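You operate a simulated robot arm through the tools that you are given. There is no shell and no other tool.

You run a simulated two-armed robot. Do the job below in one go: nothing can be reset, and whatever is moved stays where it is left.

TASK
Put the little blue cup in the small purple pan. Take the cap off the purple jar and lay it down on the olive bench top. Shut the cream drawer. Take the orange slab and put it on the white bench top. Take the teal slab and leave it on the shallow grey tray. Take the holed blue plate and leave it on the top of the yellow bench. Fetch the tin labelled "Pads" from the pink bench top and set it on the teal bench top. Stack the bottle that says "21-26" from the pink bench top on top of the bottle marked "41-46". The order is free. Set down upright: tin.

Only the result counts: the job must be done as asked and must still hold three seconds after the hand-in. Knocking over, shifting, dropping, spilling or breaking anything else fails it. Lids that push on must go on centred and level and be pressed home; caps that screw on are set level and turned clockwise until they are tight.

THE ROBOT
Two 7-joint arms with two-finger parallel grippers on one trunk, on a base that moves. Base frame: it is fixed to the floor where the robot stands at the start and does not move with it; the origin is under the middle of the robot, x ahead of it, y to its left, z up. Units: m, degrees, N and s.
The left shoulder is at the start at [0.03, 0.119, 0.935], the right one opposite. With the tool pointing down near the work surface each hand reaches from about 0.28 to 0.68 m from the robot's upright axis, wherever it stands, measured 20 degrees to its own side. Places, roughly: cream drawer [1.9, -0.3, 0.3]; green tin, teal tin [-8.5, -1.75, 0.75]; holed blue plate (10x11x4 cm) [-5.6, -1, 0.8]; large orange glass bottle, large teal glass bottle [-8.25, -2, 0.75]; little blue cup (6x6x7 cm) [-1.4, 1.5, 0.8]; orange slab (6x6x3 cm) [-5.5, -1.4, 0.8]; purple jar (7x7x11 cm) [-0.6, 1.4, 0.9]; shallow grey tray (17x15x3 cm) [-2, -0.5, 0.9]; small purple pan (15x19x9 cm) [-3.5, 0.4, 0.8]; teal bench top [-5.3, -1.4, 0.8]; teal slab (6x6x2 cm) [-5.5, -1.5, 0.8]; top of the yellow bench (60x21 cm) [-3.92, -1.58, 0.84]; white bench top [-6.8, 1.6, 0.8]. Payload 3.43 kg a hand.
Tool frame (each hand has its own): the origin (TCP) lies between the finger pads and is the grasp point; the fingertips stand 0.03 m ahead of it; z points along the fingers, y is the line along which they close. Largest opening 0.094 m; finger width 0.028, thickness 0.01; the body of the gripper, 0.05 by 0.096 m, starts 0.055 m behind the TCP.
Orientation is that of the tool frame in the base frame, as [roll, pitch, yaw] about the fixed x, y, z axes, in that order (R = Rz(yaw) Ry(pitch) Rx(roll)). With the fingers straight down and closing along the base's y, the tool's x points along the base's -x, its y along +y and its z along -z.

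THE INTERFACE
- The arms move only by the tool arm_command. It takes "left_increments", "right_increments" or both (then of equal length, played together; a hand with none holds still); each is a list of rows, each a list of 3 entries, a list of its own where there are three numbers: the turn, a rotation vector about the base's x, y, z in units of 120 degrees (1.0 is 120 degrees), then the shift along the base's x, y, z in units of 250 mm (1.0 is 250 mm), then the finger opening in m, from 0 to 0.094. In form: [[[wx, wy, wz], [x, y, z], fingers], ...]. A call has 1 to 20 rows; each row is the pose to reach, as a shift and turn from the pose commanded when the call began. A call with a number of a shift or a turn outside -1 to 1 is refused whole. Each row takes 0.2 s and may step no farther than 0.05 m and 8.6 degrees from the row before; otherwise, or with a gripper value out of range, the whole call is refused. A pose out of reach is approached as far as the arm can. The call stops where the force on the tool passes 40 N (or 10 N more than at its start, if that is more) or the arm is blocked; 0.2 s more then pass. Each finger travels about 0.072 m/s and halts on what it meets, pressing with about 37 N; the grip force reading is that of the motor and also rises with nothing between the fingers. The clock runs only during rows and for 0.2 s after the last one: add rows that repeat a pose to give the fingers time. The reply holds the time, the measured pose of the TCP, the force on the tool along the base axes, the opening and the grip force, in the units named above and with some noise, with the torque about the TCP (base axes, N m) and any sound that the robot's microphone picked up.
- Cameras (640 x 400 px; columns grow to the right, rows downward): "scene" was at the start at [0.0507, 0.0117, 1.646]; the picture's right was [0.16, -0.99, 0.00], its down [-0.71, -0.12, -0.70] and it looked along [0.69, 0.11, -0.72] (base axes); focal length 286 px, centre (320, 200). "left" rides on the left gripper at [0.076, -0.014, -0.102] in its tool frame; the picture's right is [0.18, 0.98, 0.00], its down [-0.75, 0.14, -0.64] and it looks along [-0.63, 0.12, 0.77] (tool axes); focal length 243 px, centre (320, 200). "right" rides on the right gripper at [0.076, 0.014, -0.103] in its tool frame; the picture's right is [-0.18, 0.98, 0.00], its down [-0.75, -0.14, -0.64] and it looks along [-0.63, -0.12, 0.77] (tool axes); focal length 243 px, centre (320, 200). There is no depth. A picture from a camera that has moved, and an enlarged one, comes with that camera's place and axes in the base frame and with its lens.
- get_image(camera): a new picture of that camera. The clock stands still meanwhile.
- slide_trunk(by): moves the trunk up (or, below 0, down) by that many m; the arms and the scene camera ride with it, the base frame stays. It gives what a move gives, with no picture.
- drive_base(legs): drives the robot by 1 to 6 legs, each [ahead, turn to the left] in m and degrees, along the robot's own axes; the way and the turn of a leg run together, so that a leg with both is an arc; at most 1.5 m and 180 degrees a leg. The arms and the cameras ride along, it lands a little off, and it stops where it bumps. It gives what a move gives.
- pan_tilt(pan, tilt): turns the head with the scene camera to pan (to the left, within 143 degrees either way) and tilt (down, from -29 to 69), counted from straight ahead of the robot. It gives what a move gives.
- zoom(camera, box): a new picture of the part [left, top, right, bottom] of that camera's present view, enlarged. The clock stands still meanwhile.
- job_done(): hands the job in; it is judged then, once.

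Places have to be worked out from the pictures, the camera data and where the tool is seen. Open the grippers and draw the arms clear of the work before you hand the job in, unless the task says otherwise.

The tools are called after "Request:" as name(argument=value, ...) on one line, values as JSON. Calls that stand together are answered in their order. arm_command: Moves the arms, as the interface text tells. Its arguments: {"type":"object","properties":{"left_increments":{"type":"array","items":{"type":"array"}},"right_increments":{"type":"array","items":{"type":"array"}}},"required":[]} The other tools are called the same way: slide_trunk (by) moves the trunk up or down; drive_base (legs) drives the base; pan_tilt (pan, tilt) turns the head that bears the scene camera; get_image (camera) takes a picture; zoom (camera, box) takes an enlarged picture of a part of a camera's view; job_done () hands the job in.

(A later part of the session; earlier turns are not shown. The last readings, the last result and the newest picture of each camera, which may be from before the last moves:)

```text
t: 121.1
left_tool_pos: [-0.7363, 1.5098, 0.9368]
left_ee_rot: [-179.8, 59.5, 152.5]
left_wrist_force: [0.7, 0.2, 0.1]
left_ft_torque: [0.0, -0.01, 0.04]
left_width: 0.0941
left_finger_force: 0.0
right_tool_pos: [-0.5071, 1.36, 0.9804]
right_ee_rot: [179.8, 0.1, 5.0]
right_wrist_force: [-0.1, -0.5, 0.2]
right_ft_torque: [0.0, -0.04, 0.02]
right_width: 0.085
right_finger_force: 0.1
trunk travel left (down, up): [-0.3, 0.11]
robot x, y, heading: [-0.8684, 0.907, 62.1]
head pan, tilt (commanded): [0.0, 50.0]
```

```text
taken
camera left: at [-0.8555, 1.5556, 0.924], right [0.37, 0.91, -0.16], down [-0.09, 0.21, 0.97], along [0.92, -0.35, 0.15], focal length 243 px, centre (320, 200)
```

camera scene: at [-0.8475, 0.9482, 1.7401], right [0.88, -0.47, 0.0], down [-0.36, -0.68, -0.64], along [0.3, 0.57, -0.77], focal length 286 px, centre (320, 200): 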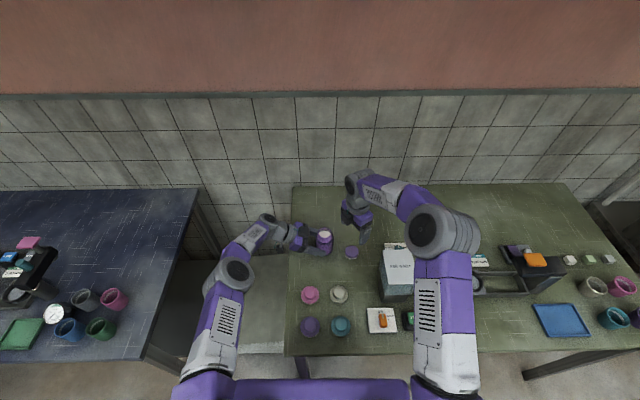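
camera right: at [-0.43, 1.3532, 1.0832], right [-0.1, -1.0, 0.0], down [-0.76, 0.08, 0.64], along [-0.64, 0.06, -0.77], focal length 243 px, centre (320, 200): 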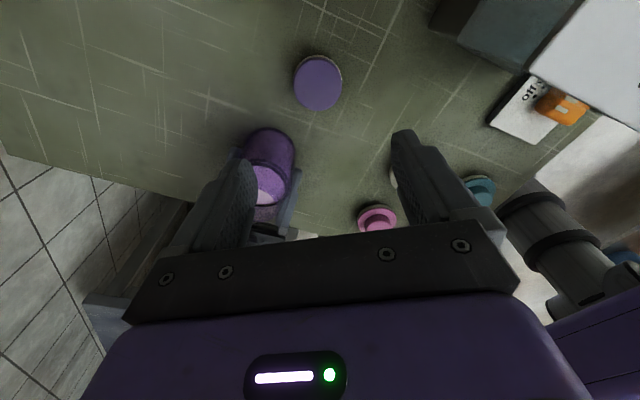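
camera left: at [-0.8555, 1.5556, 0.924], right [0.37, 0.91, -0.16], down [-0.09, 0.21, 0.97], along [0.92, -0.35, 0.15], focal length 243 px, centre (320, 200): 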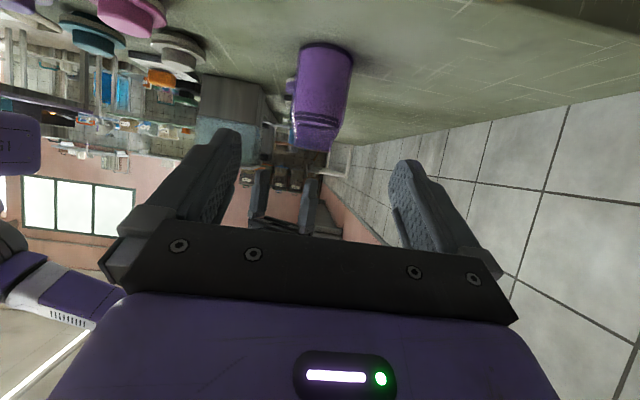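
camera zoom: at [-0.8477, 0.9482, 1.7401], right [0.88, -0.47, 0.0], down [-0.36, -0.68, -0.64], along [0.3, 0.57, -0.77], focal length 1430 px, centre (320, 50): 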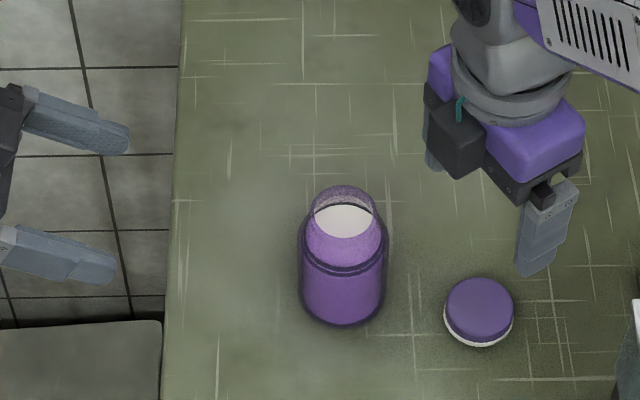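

The jar stands upright and open, with the cap beside it. I raise both arms and return them to the tool-down travel posture close to the body.

Request:
arm_command(right_increments=[[[0, 0, -0.07], [0, 0, 0.16], 0.085], [[0, 0, -0.14], [0, 0, 0.32], 0.085], [[0, 0, -0.21], [-0.02, -0.05, 0.48], 0.085], [[0, 0, -0.28], [-0.05, -0.12, 0.48], 0.085], [[0, 0, -0.35], [-0.08, -0.19, 0.48], 0.085], [[0, 0, -0.42], [-0.1, -0.26, 0.48], 0.085], [[0, 0, -0.49], [-0.13, -0.33, 0.48], 0.085], [[0, 0, -0.56], [-0.16, -0.4, 0.48], 0.085], [[0, 0, -0.63], [-0.18, -0.47, 0.48], 0.085], [[0, 0, -0.7], [-0.21, -0.54, 0.48], 0.085], [[0, 0, -0.77], [-0.24, -0.61, 0.48], 0.085], [[0, 0, -0.84], [-0.26, -0.66, 0.48], 0.085], [[0, 0, -0.91], [-0.28, -0.7, 0.48], 0.085], [[0, 0, -0.983], [-0.296, -0.744, 0.48], 0.085]], left_increments=[[[-0.0116, 0.0376, 0.0482], [0, 0, 0.16], 0.094], [[-0.0233, 0.0752, 0.0964], [0, 0, 0.32], 0.094], [[-0.0349, 0.1127, 0.1445], [-0.03, -0.06, 0.44], 0.094], [[-0.0465, 0.1503, 0.1927], [-0.06, -0.12, 0.56], 0.094], [[-0.0581, 0.1879, 0.2409], [-0.1, -0.19, 0.66], 0.094], [[-0.0698, 0.2255, 0.2891], [-0.14, -0.26, 0.68], 0.094], [[-0.0814, 0.2631, 0.3373], [-0.18, -0.33, 0.68], 0.094], [[-0.093, 0.3006, 0.3854], [-0.22, -0.4, 0.68], 0.094], [[-0.1047, 0.3382, 0.4336], [-0.26, -0.47, 0.68], 0.094], [[-0.1163, 0.3758, 0.4818], [-0.3, -0.54, 0.68], 0.094], [[-0.1279, 0.4134, 0.53], [-0.33, -0.61, 0.68], 0.094], [[-0.1395, 0.4509, 0.5781], [-0.36, -0.68, 0.68], 0.094], [[-0.1512, 0.4885, 0.6263], [-0.39, -0.74, 0.68], 0.094], [[-0.1628, 0.5261, 0.6745], [-0.404, -0.8, 0.68], 0.094]])

Request:
get_image(camera="scene")

```text
refused: row 14 steps farther than a row can; nothing moved
```

```text
taken
camera scene: at [-0.8477, 0.9482, 1.7401], right [0.88, -0.47, 0.0], down [-0.36, -0.68, -0.64], along [0.3, 0.57, -0.77], focal length 286 px, centre (320, 200)
```

scene: 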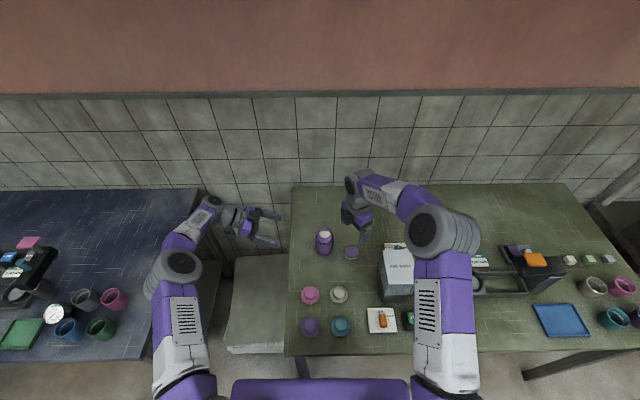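

The last row's turn step was slightly too large; I resend with -0.98.

Request:
arm_command(right_increments=[[[0, 0, -0.07], [0, 0, 0.16], 0.085], [[0, 0, -0.14], [0, 0, 0.32], 0.085], [[0, 0, -0.21], [-0.02, -0.05, 0.48], 0.085], [[0, 0, -0.28], [-0.05, -0.12, 0.48], 0.085], [[0, 0, -0.35], [-0.08, -0.19, 0.48], 0.085], [[0, 0, -0.42], [-0.1, -0.26, 0.48], 0.085], [[0, 0, -0.49], [-0.13, -0.33, 0.48], 0.085], [[0, 0, -0.56], [-0.16, -0.4, 0.48], 0.085], [[0, 0, -0.63], [-0.18, -0.47, 0.48], 0.085], [[0, 0, -0.7], [-0.21, -0.54, 0.48], 0.085], [[0, 0, -0.77], [-0.24, -0.61, 0.48], 0.085], [[0, 0, -0.84], [-0.26, -0.66, 0.48], 0.085], [[0, 0, -0.91], [-0.28, -0.7, 0.48], 0.085], [[0, 0, -0.98], [-0.296, -0.744, 0.48], 0.085]], left_increments=[[[-0.0116, 0.0376, 0.0482], [0, 0, 0.16], 0.094], [[-0.0233, 0.0752, 0.0964], [0, 0, 0.32], 0.094], [[-0.0349, 0.1127, 0.1445], [-0.03, -0.06, 0.44], 0.094], [[-0.0465, 0.1503, 0.1927], [-0.06, -0.12, 0.56], 0.094], [[-0.0581, 0.1879, 0.2409], [-0.1, -0.19, 0.66], 0.094], [[-0.0698, 0.2255, 0.2891], [-0.14, -0.26, 0.68], 0.094], [[-0.0814, 0.2631, 0.3373], [-0.18, -0.33, 0.68], 0.094], [[-0.093, 0.3006, 0.3854], [-0.22, -0.4, 0.68], 0.094], [[-0.1047, 0.3382, 0.4336], [-0.26, -0.47, 0.68], 0.094], [[-0.1163, 0.3758, 0.4818], [-0.3, -0.54, 0.68], 0.094], [[-0.1279, 0.4134, 0.53], [-0.33, -0.61, 0.68], 0.094], [[-0.1395, 0.4509, 0.5781], [-0.36, -0.68, 0.68], 0.094], [[-0.1512, 0.4885, 0.6263], [-0.39, -0.74, 0.68], 0.094], [[-0.1628, 0.5261, 0.6745], [-0.404, -0.8, 0.68], 0.094]])

Request:
get_image(camera="scene")

```text
t: 124.1
left_tool_pos: [-0.8376, 1.3095, 1.1064]
left_ee_rot: [179.9, -0.4, -117.7]
left_wrist_force: [-0.6, -0.6, -0.4]
left_ft_torque: [0.02, 0.02, -0.04]
left_width: 0.0942
left_finger_force: 0.0
right_tool_pos: [-0.5793, 1.1751, 1.0992]
right_ee_rot: [179.7, 0.1, -112.7]
right_wrist_force: [0.2, 0.2, 0.3]
right_ft_torque: [0.02, 0.02, 0.01]
right_width: 0.0848
right_finger_force: 0.2
trunk travel left (down, up): [-0.3, 0.11]
robot x, y, heading: [-0.8681, 0.9137, 62.3]
head pan, tilt (commanded): [0.0, 50.0]
```

```text
taken
camera scene: at [-0.8466, 0.948, 1.7401], right [0.88, -0.47, 0.0], down [-0.36, -0.68, -0.64], along [0.3, 0.57, -0.77], focal length 286 px, centre (320, 200)
```

scene: 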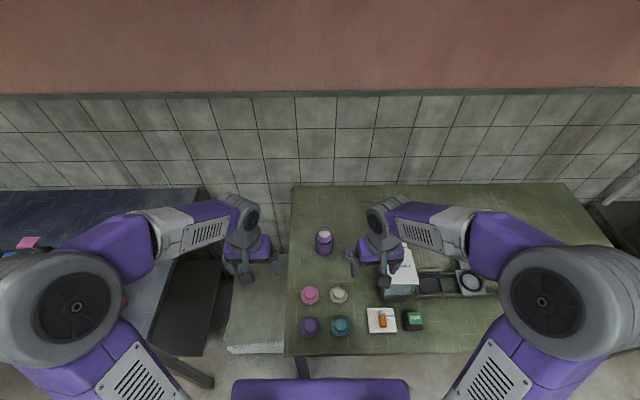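

Arms are stowed. Next is the blue cup on the navy bench at about (-1.384, 1.513); I back off, sidestep about 0.59 m to the left, and face that bench.

Request:
drive_base(legs=[[-0.155, 0], [0, 90], [0.589, 0], [0, -90]])

Request:
pan_tilt(pan=10, tilt=50)

Request:
get_image(camera="scene")

Request:
get_image(camera="left")

```text
t: 136.1
left_tool_pos: [-1.4401, 1.4381, 1.1051]
left_ee_rot: [179.9, -0.5, -116.3]
left_wrist_force: [0.0, -0.9, 0.4]
left_ft_torque: [-0.03, 0.0, 0.0]
left_width: 0.0939
left_finger_force: 0.0
right_tool_pos: [-1.1802, 1.3078, 1.0996]
right_ee_rot: [179.7, 0.1, -111.2]
right_wrist_force: [0.2, 0.4, 0.3]
right_ft_torque: [0.0, 0.01, 0.04]
right_width: 0.0851
right_finger_force: 0.1
trunk travel left (down, up): [-0.3, 0.11]
robot x, y, heading: [-1.4669, 1.0331, 63.3]
head pan, tilt (commanded): [0.0, 50.0]
```

```text
t: 136.8
left_tool_pos: [-1.4403, 1.4381, 1.106]
left_ee_rot: [179.9, -0.5, -116.3]
left_wrist_force: [-0.1, 0.9, -0.6]
left_ft_torque: [0.0, -0.02, 0.03]
left_width: 0.094
left_finger_force: 0.0
right_tool_pos: [-1.1804, 1.3079, 1.0998]
right_ee_rot: [179.8, 0.1, -111.2]
right_wrist_force: [-0.3, -0.6, -0.6]
right_ft_torque: [0.01, -0.02, 0.0]
right_width: 0.085
right_finger_force: 0.0
trunk travel left (down, up): [-0.3, 0.11]
robot x, y, heading: [-1.4642, 1.0367, 63.3]
head pan, tilt (commanded): [10.0, 50.0]
```

```text
taken
camera scene: at [-1.4554, 1.0807, 1.74], right [0.96, -0.29, 0.0], down [-0.22, -0.73, -0.64], along [0.18, 0.62, -0.77], focal length 286 px, centre (320, 200)
```

scene: 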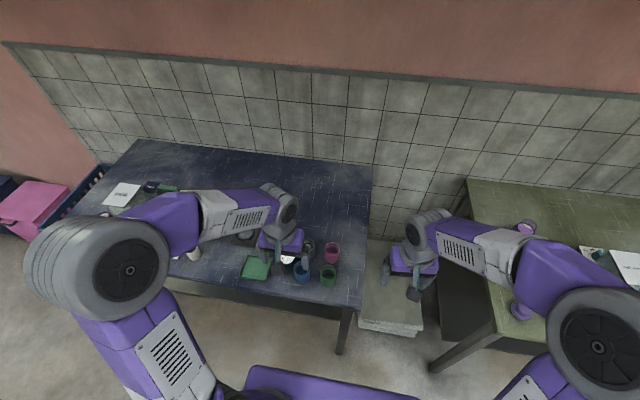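

```text
taken
camera left: at [-1.4613, 1.3635, 1.2102], right [-0.96, 0.27, 0.0], down [0.21, 0.74, 0.64], along [0.17, 0.61, -0.77], focal length 243 px, centre (320, 200)
```

left: 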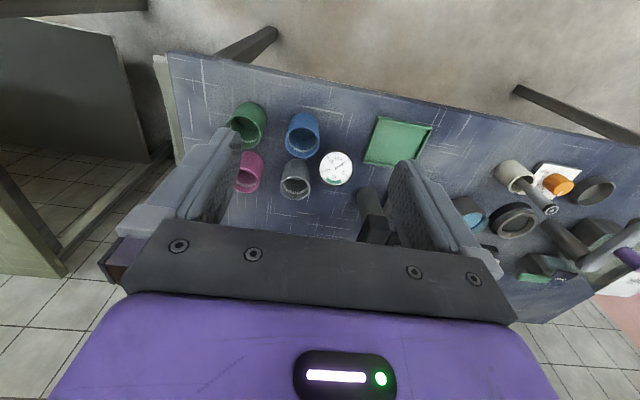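

The left wrist camera sees the blue cup with green to its right, grey behind it and a gauge at its far left. I zoom in to place it precisely.

Request:
zoom(camera="left", box=[200, 70, 440, 220])

Request:
zoom(camera="scene", box=[240, 220, 380, 310])

```text
2.67 times, centred on (320, 145) of left
camera zoom: at [-1.4613, 1.3635, 1.2102], right [-0.96, 0.27, 0.0], down [0.21, 0.74, 0.64], along [0.17, 0.61, -0.77], focal length 647 px, centre (320, 347)
```

zoom: 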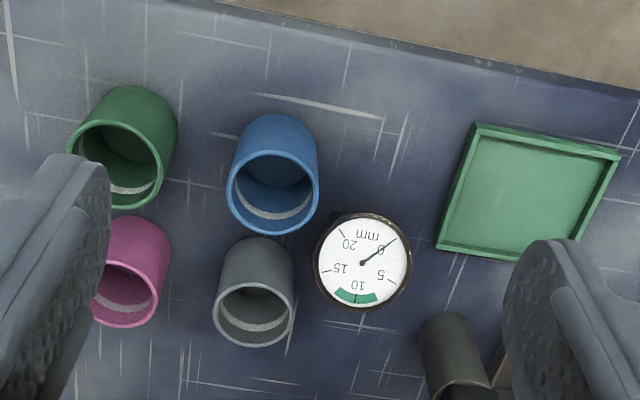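

```text
4.44 times, centred on (310, 265) of scene
camera zoom: at [-1.4554, 1.0807, 1.74], right [0.96, -0.29, 0.0], down [-0.22, -0.73, -0.64], along [0.18, 0.62, -0.77], focal length 1271 px, centre (364, -89)
```

zoom: 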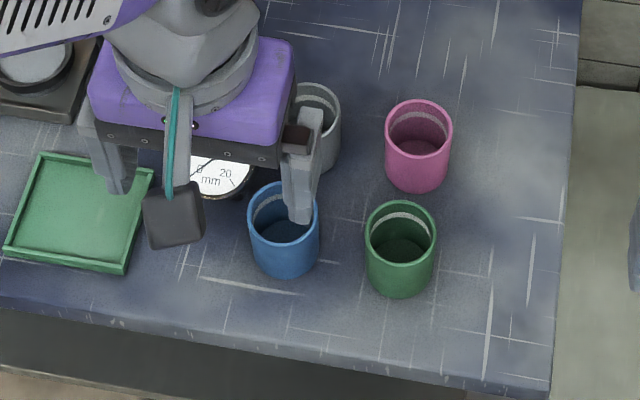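

The blue cup's centre is (-1.391, 1.519). Closing diagonally (toward the gap between green and grey) clears the neighbours, so I turn the left hand 43° and move above it.

Request:
arm_command(left_increments=[[[0, 0, 0.06], [0.033, 0.054, -0.06], 0.094], [[0, 0, 0.12], [0.066, 0.108, -0.12], 0.094], [[0, 0, 0.18], [0.099, 0.162, -0.2], 0.094], [[0, 0, 0.24], [0.131, 0.216, -0.3], 0.094], [[0, 0, 0.3], [0.164, 0.27, -0.42], 0.094], [[0, 0, 0.36], [0.197, 0.324, -0.56], 0.094]])

Request:
get_image(camera="left")

Request:
zoom(camera="scene", box=[240, 220, 380, 310])

```text
t: 138.2
left_tool_pos: [-1.3911, 1.5201, 0.9653]
left_ee_rot: [179.8, -0.4, -73.0]
left_wrist_force: [0.4, 0.4, -0.1]
left_ft_torque: [-0.01, 0.02, 0.02]
left_width: 0.0939
left_finger_force: 0.0
right_tool_pos: [-1.1807, 1.3085, 1.0988]
right_ee_rot: [179.8, 0.1, -111.3]
right_wrist_force: [0.1, 0.1, 0.8]
right_ft_torque: [0.0, 0.05, -0.04]
right_width: 0.0854
right_finger_force: 0.0
trunk travel left (down, up): [-0.3, 0.11]
robot x, y, heading: [-1.4651, 1.0354, 63.4]
head pan, tilt (commanded): [10.0, 50.0]
```

```text
taken
camera left: at [-1.3552, 1.4516, 1.0702], right [-0.89, -0.46, 0.0], down [-0.36, 0.69, 0.64], along [-0.3, 0.56, -0.77], focal length 243 px, centre (320, 200)
```

left: 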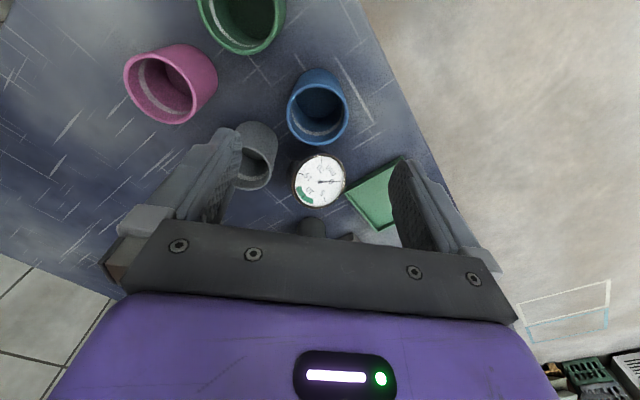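

```text
4.44 times, centred on (310, 265) of scene
camera zoom: at [-1.4546, 1.0819, 1.74], right [0.96, -0.29, 0.0], down [-0.22, -0.73, -0.64], along [0.18, 0.62, -0.77], focal length 1271 px, centre (364, -89)
```

zoom: 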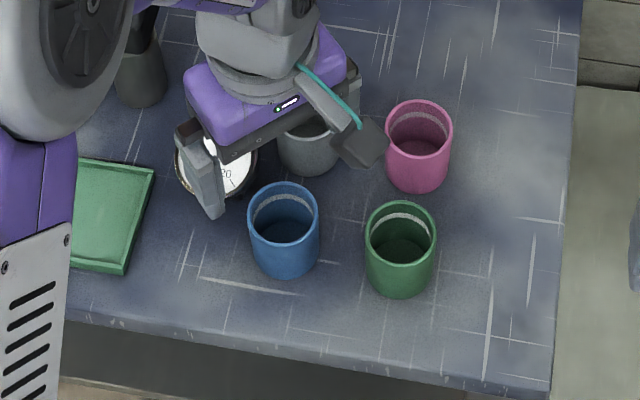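

Fingers will pass clear between the cups (≥1.4 cm). I descend to z ≈ 0.848 and close on the blue cup.

Request:
arm_command(left_increments=[[[0, 0, 0], [0.004, -0.012, -0.1], 0.094], [[0, 0, 0], [0.004, -0.012, -0.22], 0.094], [[0, 0, 0], [0.004, -0.012, -0.34], 0.094], [[0, 0, 0], [0.004, -0.012, -0.42], 0.094], [[0, 0, 0], [0.004, -0.012, -0.468], 0.094], [[0, 0, 0], [0.004, -0.012, -0.468], 0.075], [[0, 0, 0], [0.004, -0.012, -0.468], 0.06], [[0, 0, 0], [0.004, -0.012, -0.468], 0.045], [[0, 0, 0], [0.004, -0.012, -0.468], 0.045]])

Request:
get_image(camera="left")

Request:
zoom(camera="scene", box=[240, 220, 380, 310])

```text
t: 140.2
left_tool_pos: [-1.3901, 1.5158, 0.8471]
left_ee_rot: [180.0, -0.5, -73.2]
left_wrist_force: [-0.2, 0.6, 0.1]
left_ft_torque: [0.01, -0.04, 0.02]
left_width: 0.0526
left_finger_force: 36.8
right_tool_pos: [-1.1796, 1.3077, 1.0987]
right_ee_rot: [179.8, 0.0, -111.2]
right_wrist_force: [0.7, 0.0, -1.3]
right_ft_torque: [-0.02, 0.02, 0.0]
right_width: 0.085
right_finger_force: 0.1
trunk travel left (down, up): [-0.3, 0.11]
robot x, y, heading: [-1.4641, 1.0341, 63.4]
head pan, tilt (commanded): [10.0, 50.0]
```

```text
taken
camera left: at [-1.3552, 1.4485, 0.9531], right [-0.89, -0.46, 0.0], down [-0.35, 0.69, 0.64], along [-0.3, 0.56, -0.77], focal length 243 px, centre (320, 200)
```

left: 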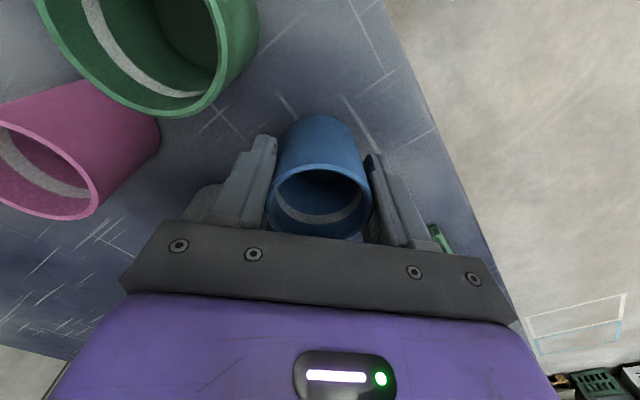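

```text
4.44 times, centred on (310, 265) of scene
camera zoom: at [-1.4555, 1.0808, 1.74], right [0.96, -0.29, 0.0], down [-0.22, -0.73, -0.64], along [0.18, 0.62, -0.77], focal length 1271 px, centre (364, -89)
```

zoom: 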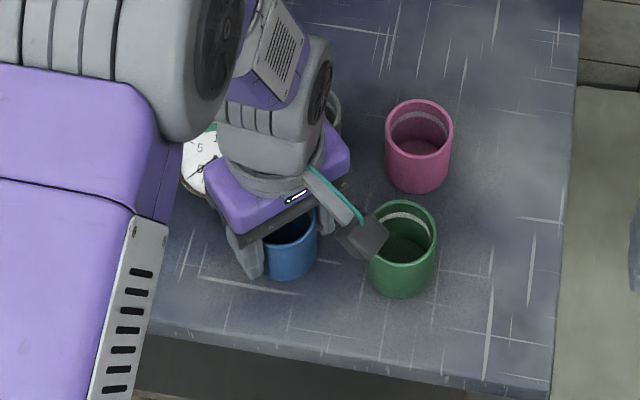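

Gripped (5.3 cm, 37 N). I lift the cup straight up 0.25 m.

Request:
arm_command(left_increments=[[[0, 0, 0], [0, 0, 0.06], 0.04], [[0, 0, 0], [0, 0, 0.16], 0.04], [[0, 0, 0], [0, 0, 0.32], 0.04], [[0, 0, 0], [0, 0, 0.5], 0.04], [[0, 0, 0], [0, 0, 0.7], 0.04], [[0, 0, 0], [0, 0, 0.88], 0.04], [[0, 0, 0], [0, 0, 1.0], 0.04]])

Request:
zoom(camera="scene", box=[220, 180, 400, 310])

Request:
get_image(camera="left")

```text
t: 141.8
left_tool_pos: [-1.3916, 1.5138, 1.0995]
left_ee_rot: [179.9, -0.5, -73.0]
left_wrist_force: [0.2, -0.1, -0.2]
left_ft_torque: [0.02, -0.01, 0.0]
left_width: 0.0526
left_finger_force: 37.1
right_tool_pos: [-1.1807, 1.3068, 1.1]
right_ee_rot: [179.8, 0.2, -111.1]
right_wrist_force: [0.3, -0.2, 0.3]
right_ft_torque: [0.03, 0.0, 0.03]
right_width: 0.0851
right_finger_force: 0.1
trunk travel left (down, up): [-0.3, 0.11]
robot x, y, heading: [-1.4666, 1.0333, 63.3]
head pan, tilt (commanded): [10.0, 50.0]
```

```text
3.08 times, centred on (310, 245) of scene
camera zoom: at [-1.4558, 1.0804, 1.74], right [0.96, -0.29, 0.0], down [-0.22, -0.73, -0.64], along [0.18, 0.62, -0.77], focal length 880 px, centre (351, 62)
```

zoom: 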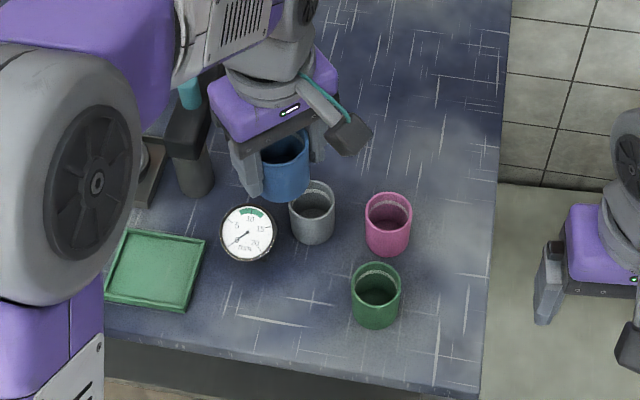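

```text
taken
camera left: at [-1.3561, 1.4465, 1.204], right [-0.89, -0.46, 0.0], down [-0.35, 0.69, 0.64], along [-0.3, 0.56, -0.77], focal length 243 px, centre (320, 200)
```

left: 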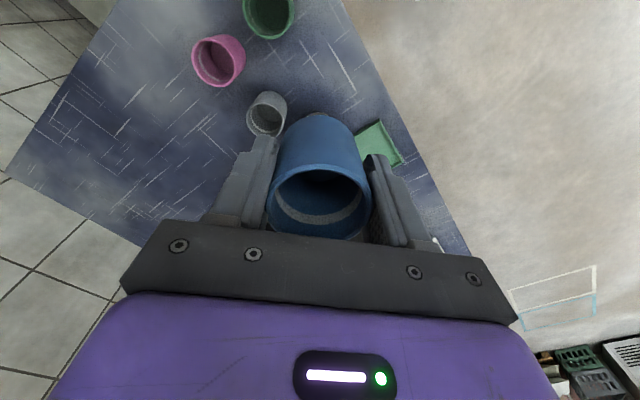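

The cup is held. I look toward the white bench where the purple pan should be, to choose the approach.

Request:
pan_tilt(pan=130, tilt=22)

Request:
get_image(camera="scene")

Request:
zoom(camera="scene", box=[180, 80, 480, 270])

```text
t: 143.8
left_tool_pos: [-1.3918, 1.5155, 1.0981]
left_ee_rot: [179.9, -0.5, -73.1]
left_wrist_force: [-0.2, 0.2, -0.8]
left_ft_torque: [0.0, -0.01, 0.0]
left_width: 0.0524
left_finger_force: 36.8
right_tool_pos: [-1.1809, 1.3076, 1.1007]
right_ee_rot: [179.8, 0.1, -111.2]
right_wrist_force: [-0.1, -0.4, 0.5]
right_ft_torque: [-0.02, 0.0, 0.02]
right_width: 0.0851
right_finger_force: 0.0
trunk travel left (down, up): [-0.3, 0.11]
robot x, y, heading: [-1.4633, 1.0368, 63.3]
head pan, tilt (commanded): [130.0, 22.0]
```

```text
taken
camera scene: at [-1.5678, 0.9856, 1.7824], right [-0.23, 0.97, 0.0], down [0.36, 0.09, -0.93], along [-0.9, -0.21, -0.37], focal length 286 px, centre (320, 200)
```

scene: 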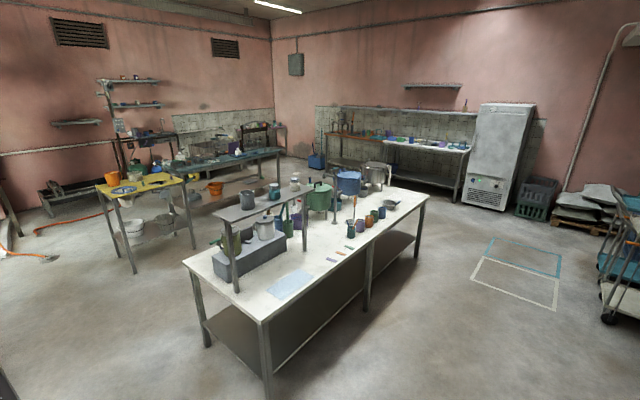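

```text
2.11 times, centred on (330, 175) of scene
camera zoom: at [-1.5678, 0.9856, 1.7824], right [-0.23, 0.97, 0.0], down [0.36, 0.09, -0.93], along [-0.9, -0.21, -0.37], focal length 602 px, centre (299, 253)
```

zoom: 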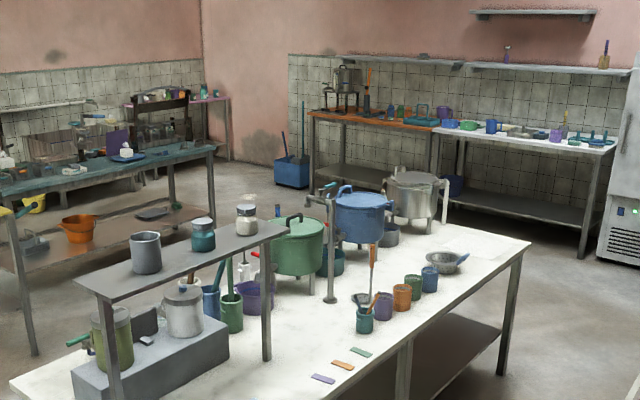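

The purple pan stands near the far edge of the white bench, so I must go around that bench's far end. First I pull the cup hand closer, then drive down the corridor.

Request:
arm_command(left_increments=[[[0, 0, 0], [-0.05, -0.1, 0], 0.04], [[0, 0, 0], [-0.1, -0.2, 0.05], 0.04], [[0, 0, 0], [-0.15, -0.3, 0.1], 0.04], [[0, 0, 0], [-0.18, -0.36, 0.1], 0.04]])

Request:
drive_base(legs=[[0, 97], [1.45, 0], [1.4, 0], [0, 82]])

Request:
pan_tilt(pan=20, tilt=25)

Request:
get_image(camera="scene")

```text
t: 144.8
left_tool_pos: [-1.4356, 1.4257, 1.1236]
left_ee_rot: [179.9, -0.5, -73.0]
left_wrist_force: [0.1, -0.2, 0.3]
left_ft_torque: [0.01, 0.0, -0.01]
left_width: 0.0524
left_finger_force: 37.6
right_tool_pos: [-1.1812, 1.3068, 1.1001]
right_ee_rot: [179.8, 0.2, -111.3]
right_wrist_force: [0.5, 0.9, -0.2]
right_ft_torque: [0.01, 0.0, 0.01]
right_width: 0.0851
right_finger_force: 0.1
trunk travel left (down, up): [-0.3, 0.11]
robot x, y, heading: [-1.466, 1.0387, 63.1]
head pan, tilt (commanded): [130.0, 22.0]
```

```text
t: 166.3
left_tool_pos: [-4.1877, 1.6453, 1.1239]
left_ee_rot: [179.9, -0.5, 104.9]
left_wrist_force: [0.5, 0.0, -0.5]
left_ft_torque: [0.01, -0.01, 0.0]
left_width: 0.0524
left_finger_force: 36.8
right_tool_pos: [-4.4369, 1.7722, 1.1]
right_ee_rot: [179.7, 0.2, 66.7]
right_wrist_force: [0.5, 0.0, -1.0]
right_ft_torque: [-0.05, -0.02, 0.0]
right_width: 0.085
right_finger_force: 0.2
trunk travel left (down, up): [-0.3, 0.11]
robot x, y, heading: [-4.1429, 2.0389, -118.4]
head pan, tilt (commanded): [130.0, 22.0]
```

```text
t: 168.2
left_tool_pos: [-4.1873, 1.6457, 1.124]
left_ee_rot: [179.9, -0.5, 105.0]
left_wrist_force: [0.3, 0.3, -0.3]
left_ft_torque: [0.04, 0.0, 0.03]
left_width: 0.0526
left_finger_force: 37.6
right_tool_pos: [-4.4374, 1.773, 1.101]
right_ee_rot: [179.7, 0.2, 66.8]
right_wrist_force: [0.4, -0.2, -0.2]
right_ft_torque: [-0.01, 0.0, 0.01]
right_width: 0.0852
right_finger_force: 0.0
trunk travel left (down, up): [-0.3, 0.11]
robot x, y, heading: [-4.1438, 2.035, -118.6]
head pan, tilt (commanded): [20.0, 25.0]
```

```text
taken
camera scene: at [-4.1423, 1.9692, 1.7775], right [-0.99, 0.15, 0.0], down [0.06, 0.42, -0.91], along [-0.14, -0.9, -0.42], focal length 286 px, centre (320, 200)
```

scene: 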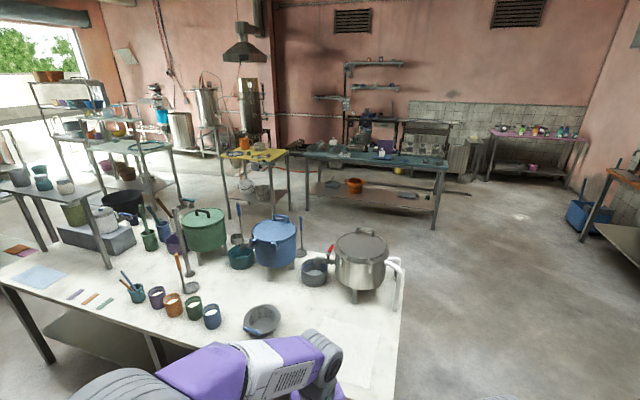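

The white bench actually extends to s≈-4.6, right beside me, so I must swing wider before passing its end. First I zoom in on the pan from here.

Request:
zoom(camera="scene", box=[60, 170, 340, 345])

Request:
drive_base(legs=[[0, -90], [0.6, 0], [0, 90]])

Request:
get_image(camera="scene")

```text
2.29 times, centred on (200, 258) of scene
camera zoom: at [-4.1423, 1.9692, 1.7775], right [-0.99, 0.15, 0.0], down [0.06, 0.42, -0.91], along [-0.14, -0.9, -0.42], focal length 654 px, centre (594, 69)
```

zoom: 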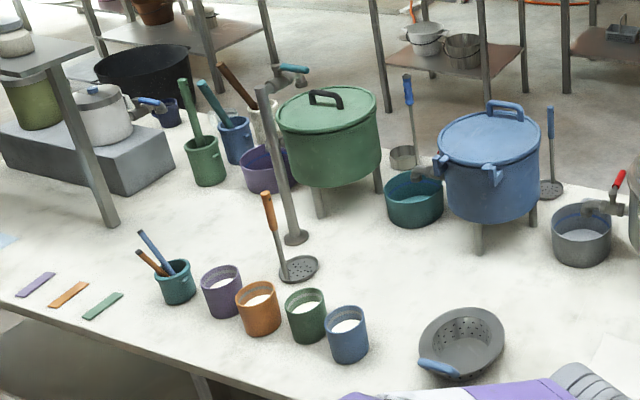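

```text
t: 179.2
left_tool_pos: [-4.7059, 1.9365, 1.1229]
left_ee_rot: [179.9, -0.5, 105.3]
left_wrist_force: [-0.7, -0.7, -0.6]
left_ft_torque: [0.02, 0.0, 0.0]
left_width: 0.053
left_finger_force: 36.9
right_tool_pos: [-4.957, 2.0624, 1.0996]
right_ee_rot: [179.8, 0.1, 67.1]
right_wrist_force: [0.2, 0.5, 0.5]
right_ft_torque: [-0.02, -0.01, 0.01]
right_width: 0.0848
right_finger_force: 0.0
trunk travel left (down, up): [-0.3, 0.11]
robot x, y, heading: [-4.6657, 2.3274, -118.0]
head pan, tilt (commanded): [20.0, 25.0]
```

```text
taken
camera scene: at [-4.6622, 2.2611, 1.7775], right [-0.99, 0.14, 0.0], down [0.06, 0.42, -0.91], along [-0.13, -0.9, -0.42], focal length 286 px, centre (320, 200)
```

scene: 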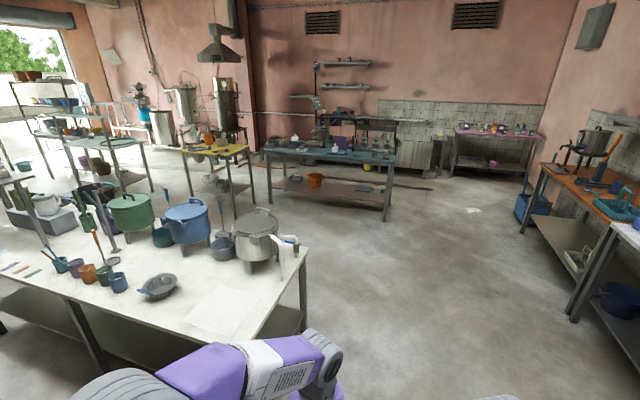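

The bench's far-left corner is at about s=-4.65, e=-1.46; from here I can pass its end. I drive to the far side and along it toward the pan.

Request:
drive_base(legs=[[1.5, 0], [0.42, 0], [0, 90.5], [1.3, 0]])

Request:
pan_tilt(pan=50, tilt=35)

Request:
get_image(camera="scene")

```text
t: 198.7
left_tool_pos: [-4.0386, -0.0064, 1.1236]
left_ee_rot: [179.8, -0.5, -164.8]
left_wrist_force: [-0.2, -0.6, -0.1]
left_ft_torque: [0.02, -0.02, 0.0]
left_width: 0.053
left_finger_force: 37.2
right_tool_pos: [-4.1643, -0.2576, 1.0999]
right_ee_rot: [179.9, 0.1, 157.0]
right_wrist_force: [0.4, 0.0, -0.2]
right_ft_torque: [0.01, 0.01, 0.01]
right_width: 0.0852
right_finger_force: 0.1
trunk travel left (down, up): [-0.3, 0.11]
robot x, y, heading: [-4.4315, 0.0324, -28.1]
head pan, tilt (commanded): [20.0, 25.0]
```

```text
t: 199.7
left_tool_pos: [-4.0397, -0.0063, 1.1252]
left_ee_rot: [179.9, -0.6, -164.7]
left_wrist_force: [-0.1, 0.0, -0.4]
left_ft_torque: [0.0, 0.01, 0.0]
left_width: 0.0525
left_finger_force: 36.6
right_tool_pos: [-4.1652, -0.2583, 1.099]
right_ee_rot: [179.8, 0.0, 157.0]
right_wrist_force: [-1.0, -0.4, -0.2]
right_ft_torque: [-0.04, 0.02, 0.03]
right_width: 0.0852
right_finger_force: 0.1
trunk travel left (down, up): [-0.3, 0.11]
robot x, y, heading: [-4.4285, 0.0384, -28.4]
head pan, tilt (commanded): [50.0, 35.0]
```

```text
taken
camera scene: at [-4.3727, 0.0795, 1.7618], right [0.37, -0.93, 0.0], down [-0.53, -0.21, -0.82], along [0.76, 0.3, -0.57], focal length 286 px, centre (320, 200)
```

scene: 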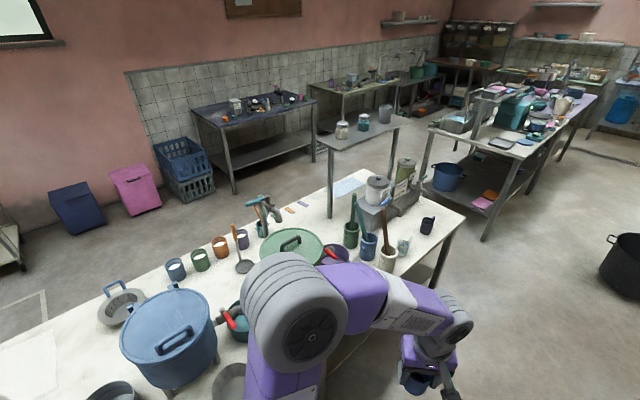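

The path ahead is clear. I continue 0.8 m along the bench and turn to face it at the pan.

Request:
drive_base(legs=[[0.8, 0], [0, 91]])

Request:
pan_tilt(pan=5, tilt=45)

Request:
get_image(camera="scene")

Request:
get_image(camera="left")

```text
t: 207.8
left_tool_pos: [-3.6818, 0.0447, 1.1225]
left_ee_rot: [179.8, -0.5, -74.9]
left_wrist_force: [0.4, -0.3, -0.3]
left_ft_torque: [0.0, 0.0, 0.02]
left_width: 0.0529
left_finger_force: 37.2
right_tool_pos: [-3.4313, -0.0824, 1.0998]
right_ee_rot: [179.8, 0.1, -113.0]
right_wrist_force: [0.3, -0.6, -1.1]
right_ft_torque: [0.04, 0.04, 0.01]
right_width: 0.0852
right_finger_force: 0.0
trunk travel left (down, up): [-0.3, 0.11]
robot x, y, heading: [-3.7262, -0.3474, 61.7]
head pan, tilt (commanded): [50.0, 35.0]
```

```text
t: 208.9
left_tool_pos: [-3.682, 0.0442, 1.1227]
left_ee_rot: [179.8, -0.5, -74.9]
left_wrist_force: [1.0, 0.4, 0.4]
left_ft_torque: [0.01, 0.0, 0.03]
left_width: 0.0527
left_finger_force: 37.1
right_tool_pos: [-3.4303, -0.082, 1.0995]
right_ee_rot: [179.8, 0.1, -113.2]
right_wrist_force: [-0.2, -0.5, -0.4]
right_ft_torque: [0.03, 0.02, 0.05]
right_width: 0.085
right_finger_force: 0.1
trunk travel left (down, up): [-0.3, 0.11]
robot x, y, heading: [-3.7264, -0.3464, 61.5]
head pan, tilt (commanded): [5.0, 45.0]
```

```text
taken
camera scene: at [-3.7052, -0.2985, 1.747], right [0.92, -0.4, 0.0], down [-0.28, -0.65, -0.71], along [0.28, 0.65, -0.71], focal length 286 px, centre (320, 200)
```

scene: 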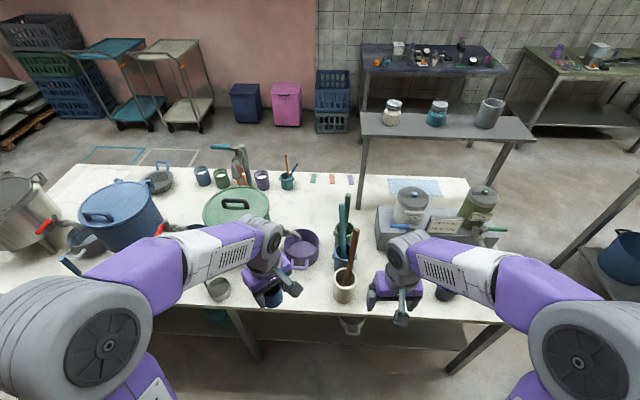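

```text
taken
camera left: at [-3.6488, -0.0253, 1.2281], right [-0.9, -0.43, 0.0], down [-0.33, 0.7, 0.64], along [-0.28, 0.57, -0.77], focal length 243 px, centre (320, 200)
```

left: 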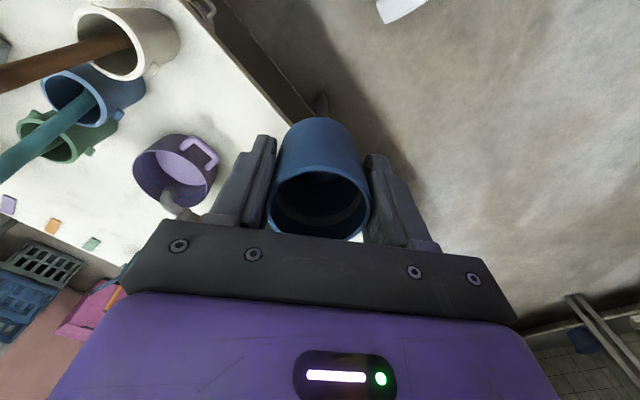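

The purple pan is visible just ahead. I zoom in on it from both cameras to see its handles and the tap nearby.

Request:
zoom(camera="scene", box=[190, 170, 370, 310])

Request:
zoom(camera="left", box=[80, 90, 280, 240])

Request:
get_image(camera="right")

```text
2.86 times, centred on (280, 240) of scene
camera zoom: at [-3.7052, -0.2985, 1.747], right [0.92, -0.4, 0.0], down [-0.28, -0.65, -0.71], along [0.28, 0.65, -0.71], focal length 817 px, centre (434, 86)
```

zoom: 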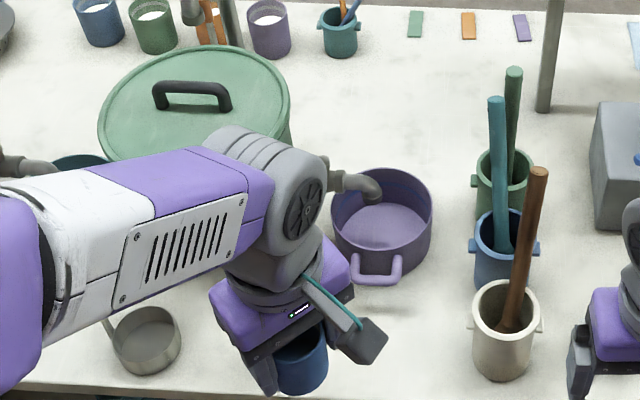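

```text
2.67 times, centred on (180, 165) of left
camera zoom: at [-3.6488, -0.0253, 1.2281], right [-0.9, -0.43, 0.0], down [-0.33, 0.7, 0.64], along [-0.28, 0.57, -0.77], focal length 647 px, centre (693, 293)
```

zoom: 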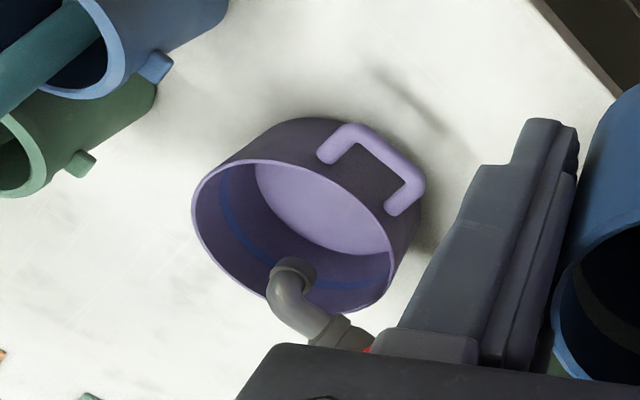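

```text
taken
camera right: at [-3.4741, -0.1467, 1.2026], right [-0.83, 0.55, 0.0], down [0.43, 0.64, 0.64], along [0.35, 0.54, -0.77], focal length 243 px, centre (320, 200)
```

right: 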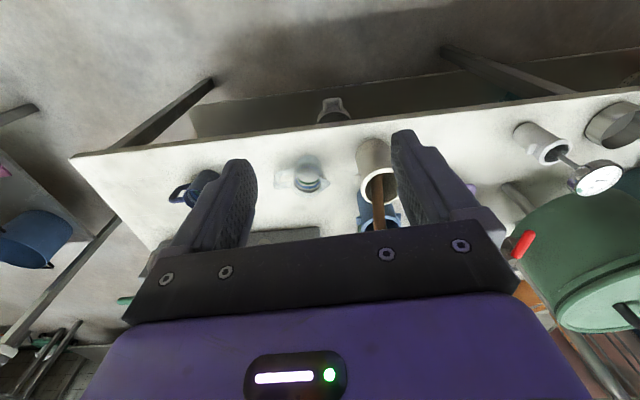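

The pan sits under the green pot's tap, whose spout hangs over the pan's far-left part; free room is at its near-right side. I raise the trunk 0.1 m for clearance, pull the right hand back, and move forward 0.17 m for a closer look.

Request:
slide_trunk(by=0.1)

Request:
arm_command(right_increments=[[[0, 0, 0], [-0.05, -0.1, 0.05], 0.085], [[0, 0, 0], [-0.1, -0.2, 0.1], 0.085], [[0, 0, 0], [-0.15, -0.28, 0.15], 0.085]])

Request:
drive_base(legs=[[0.17, 0]])

Request:
get_image(camera="scene")

Request:
get_image(camera="left")

```text
t: 210.2
left_tool_pos: [-3.6806, 0.044, 1.2225]
left_ee_rot: [179.8, -0.5, -74.9]
left_wrist_force: [0.3, -0.5, -0.1]
left_ft_torque: [0.01, 0.02, 0.01]
left_width: 0.0526
left_finger_force: 37.2
right_tool_pos: [-3.4313, -0.0813, 1.1996]
right_ee_rot: [179.9, 0.1, -113.1]
right_wrist_force: [-0.4, -0.5, 0.0]
right_ft_torque: [0.02, 0.03, -0.01]
right_width: 0.085
right_finger_force: 0.0
trunk travel left (down, up): [-0.4, 0.01]
robot x, y, heading: [-3.7236, -0.3458, 61.3]
head pan, tilt (commanded): [5.0, 45.0]
```

```text
t: 211.1
left_tool_pos: [-3.6825, 0.0428, 1.2228]
left_ee_rot: [179.9, -0.5, -74.9]
left_wrist_force: [0.4, 0.0, 0.1]
left_ft_torque: [0.01, -0.01, -0.01]
left_width: 0.0527
left_finger_force: 36.2
right_tool_pos: [-3.4684, -0.1529, 1.2368]
right_ee_rot: [179.8, 0.2, -113.2]
right_wrist_force: [0.0, 0.0, 0.6]
right_ft_torque: [0.0, 0.0, 0.0]
right_width: 0.0849
right_finger_force: 0.1
trunk travel left (down, up): [-0.4, 0.01]
robot x, y, heading: [-3.7228, -0.3464, 61.7]
head pan, tilt (commanded): [5.0, 45.0]
```

```text
t: 212.5
left_tool_pos: [-3.6006, 0.1924, 1.2234]
left_ee_rot: [179.9, -0.5, -74.9]
left_wrist_force: [-0.5, 0.1, -0.8]
left_ft_torque: [-0.02, 0.02, 0.04]
left_width: 0.0528
left_finger_force: 37.5
right_tool_pos: [-3.3887, -0.0037, 1.2376]
right_ee_rot: [179.9, 0.1, -113.0]
right_wrist_force: [0.1, 0.5, 0.4]
right_ft_torque: [0.01, -0.03, 0.0]
right_width: 0.085
right_finger_force: 0.0
trunk travel left (down, up): [-0.4, 0.01]
robot x, y, heading: [-3.6453, -0.195, 61.4]
head pan, tilt (commanded): [5.0, 45.0]
```

```text
taken
camera scene: at [-3.6247, -0.1502, 1.847], right [0.92, -0.4, 0.0], down [-0.28, -0.65, -0.71], along [0.28, 0.65, -0.71], focal length 286 px, centre (320, 200)
```

scene: 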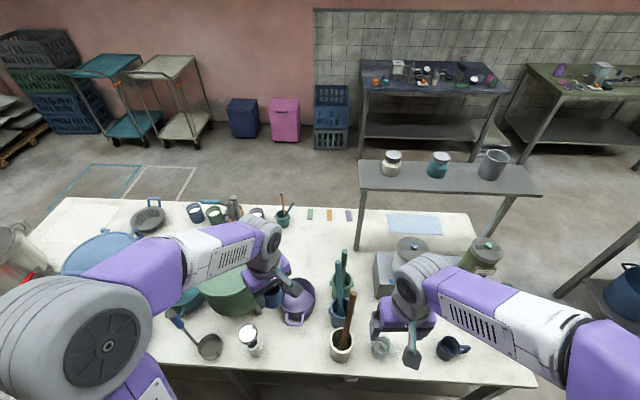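

```text
taken
camera left: at [-3.5685, 0.1231, 1.3283], right [-0.9, -0.43, 0.0], down [-0.33, 0.7, 0.64], along [-0.28, 0.57, -0.77], focal length 243 px, centre (320, 200)
```

left: 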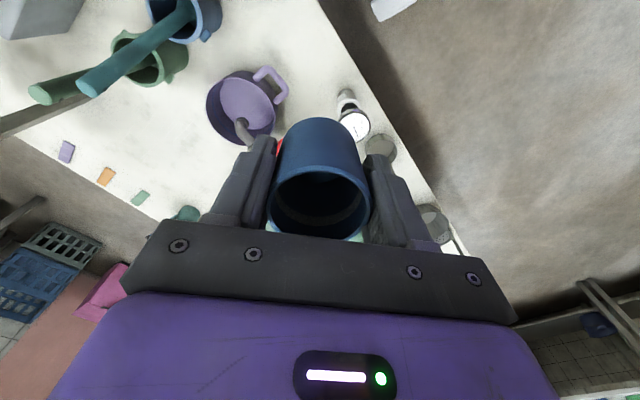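

Now I zoom on the pan and spout from the left wrist camera and the head camera for accurate triangulation.

Request:
zoom(camera="left", box=[190, 50, 310, 160])

Request:
zoom(camera="scene", box=[230, 250, 380, 370])

```text
3.64 times, centred on (250, 105) of left
camera zoom: at [-3.5685, 0.1231, 1.3283], right [-0.9, -0.43, 0.0], down [-0.33, 0.7, 0.64], along [-0.28, 0.57, -0.77], focal length 882 px, centre (574, 546)
```

zoom: 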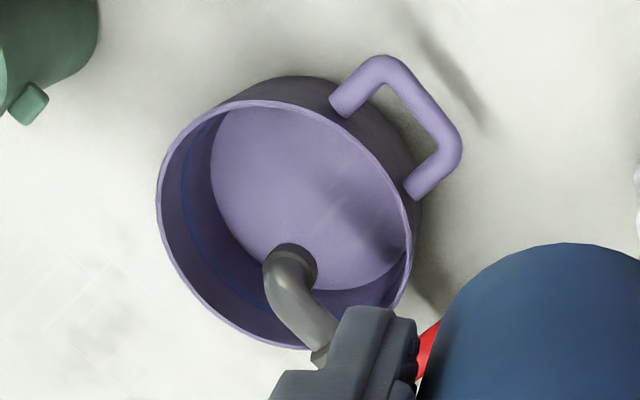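

```text
3.33 times, centred on (305, 310) of scene
camera zoom: at [-3.6247, -0.1502, 1.847], right [0.92, -0.4, 0.0], down [-0.28, -0.65, -0.71], along [0.28, 0.65, -0.71], focal length 953 px, centre (370, -167)
```

zoom: 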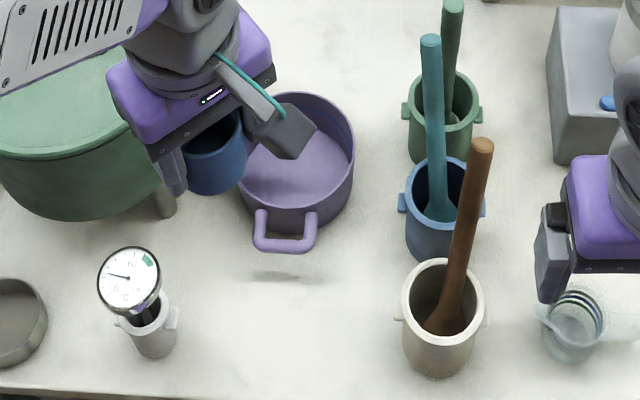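

The spout tip is about 3 cm forward-left of the pan's centre. I also check the right wrist camera for the height of the tap's pipe and red lever.

Request:
get_image(camera="right")

Request:
zoom(camera="right", box=[400, 60, 640, 260])

```text
taken
camera right: at [-3.4307, -0.0678, 1.34], right [-0.83, 0.55, 0.0], down [0.43, 0.64, 0.64], along [0.35, 0.54, -0.77], focal length 243 px, centre (320, 200)
```

right: 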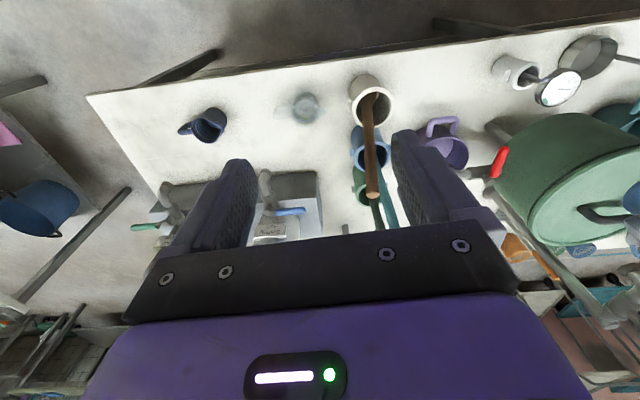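

```text
2.00 times, centred on (520, 160) of right
camera zoom: at [-3.4307, -0.0678, 1.34], right [-0.83, 0.55, 0.0], down [0.43, 0.64, 0.64], along [0.35, 0.54, -0.77], focal length 485 px, centre (-80, 280)
```

zoom: 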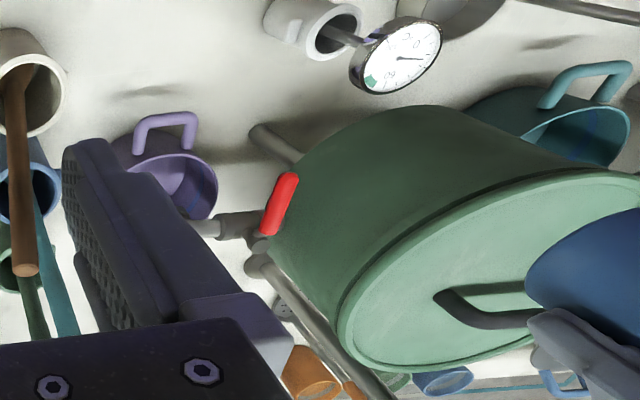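

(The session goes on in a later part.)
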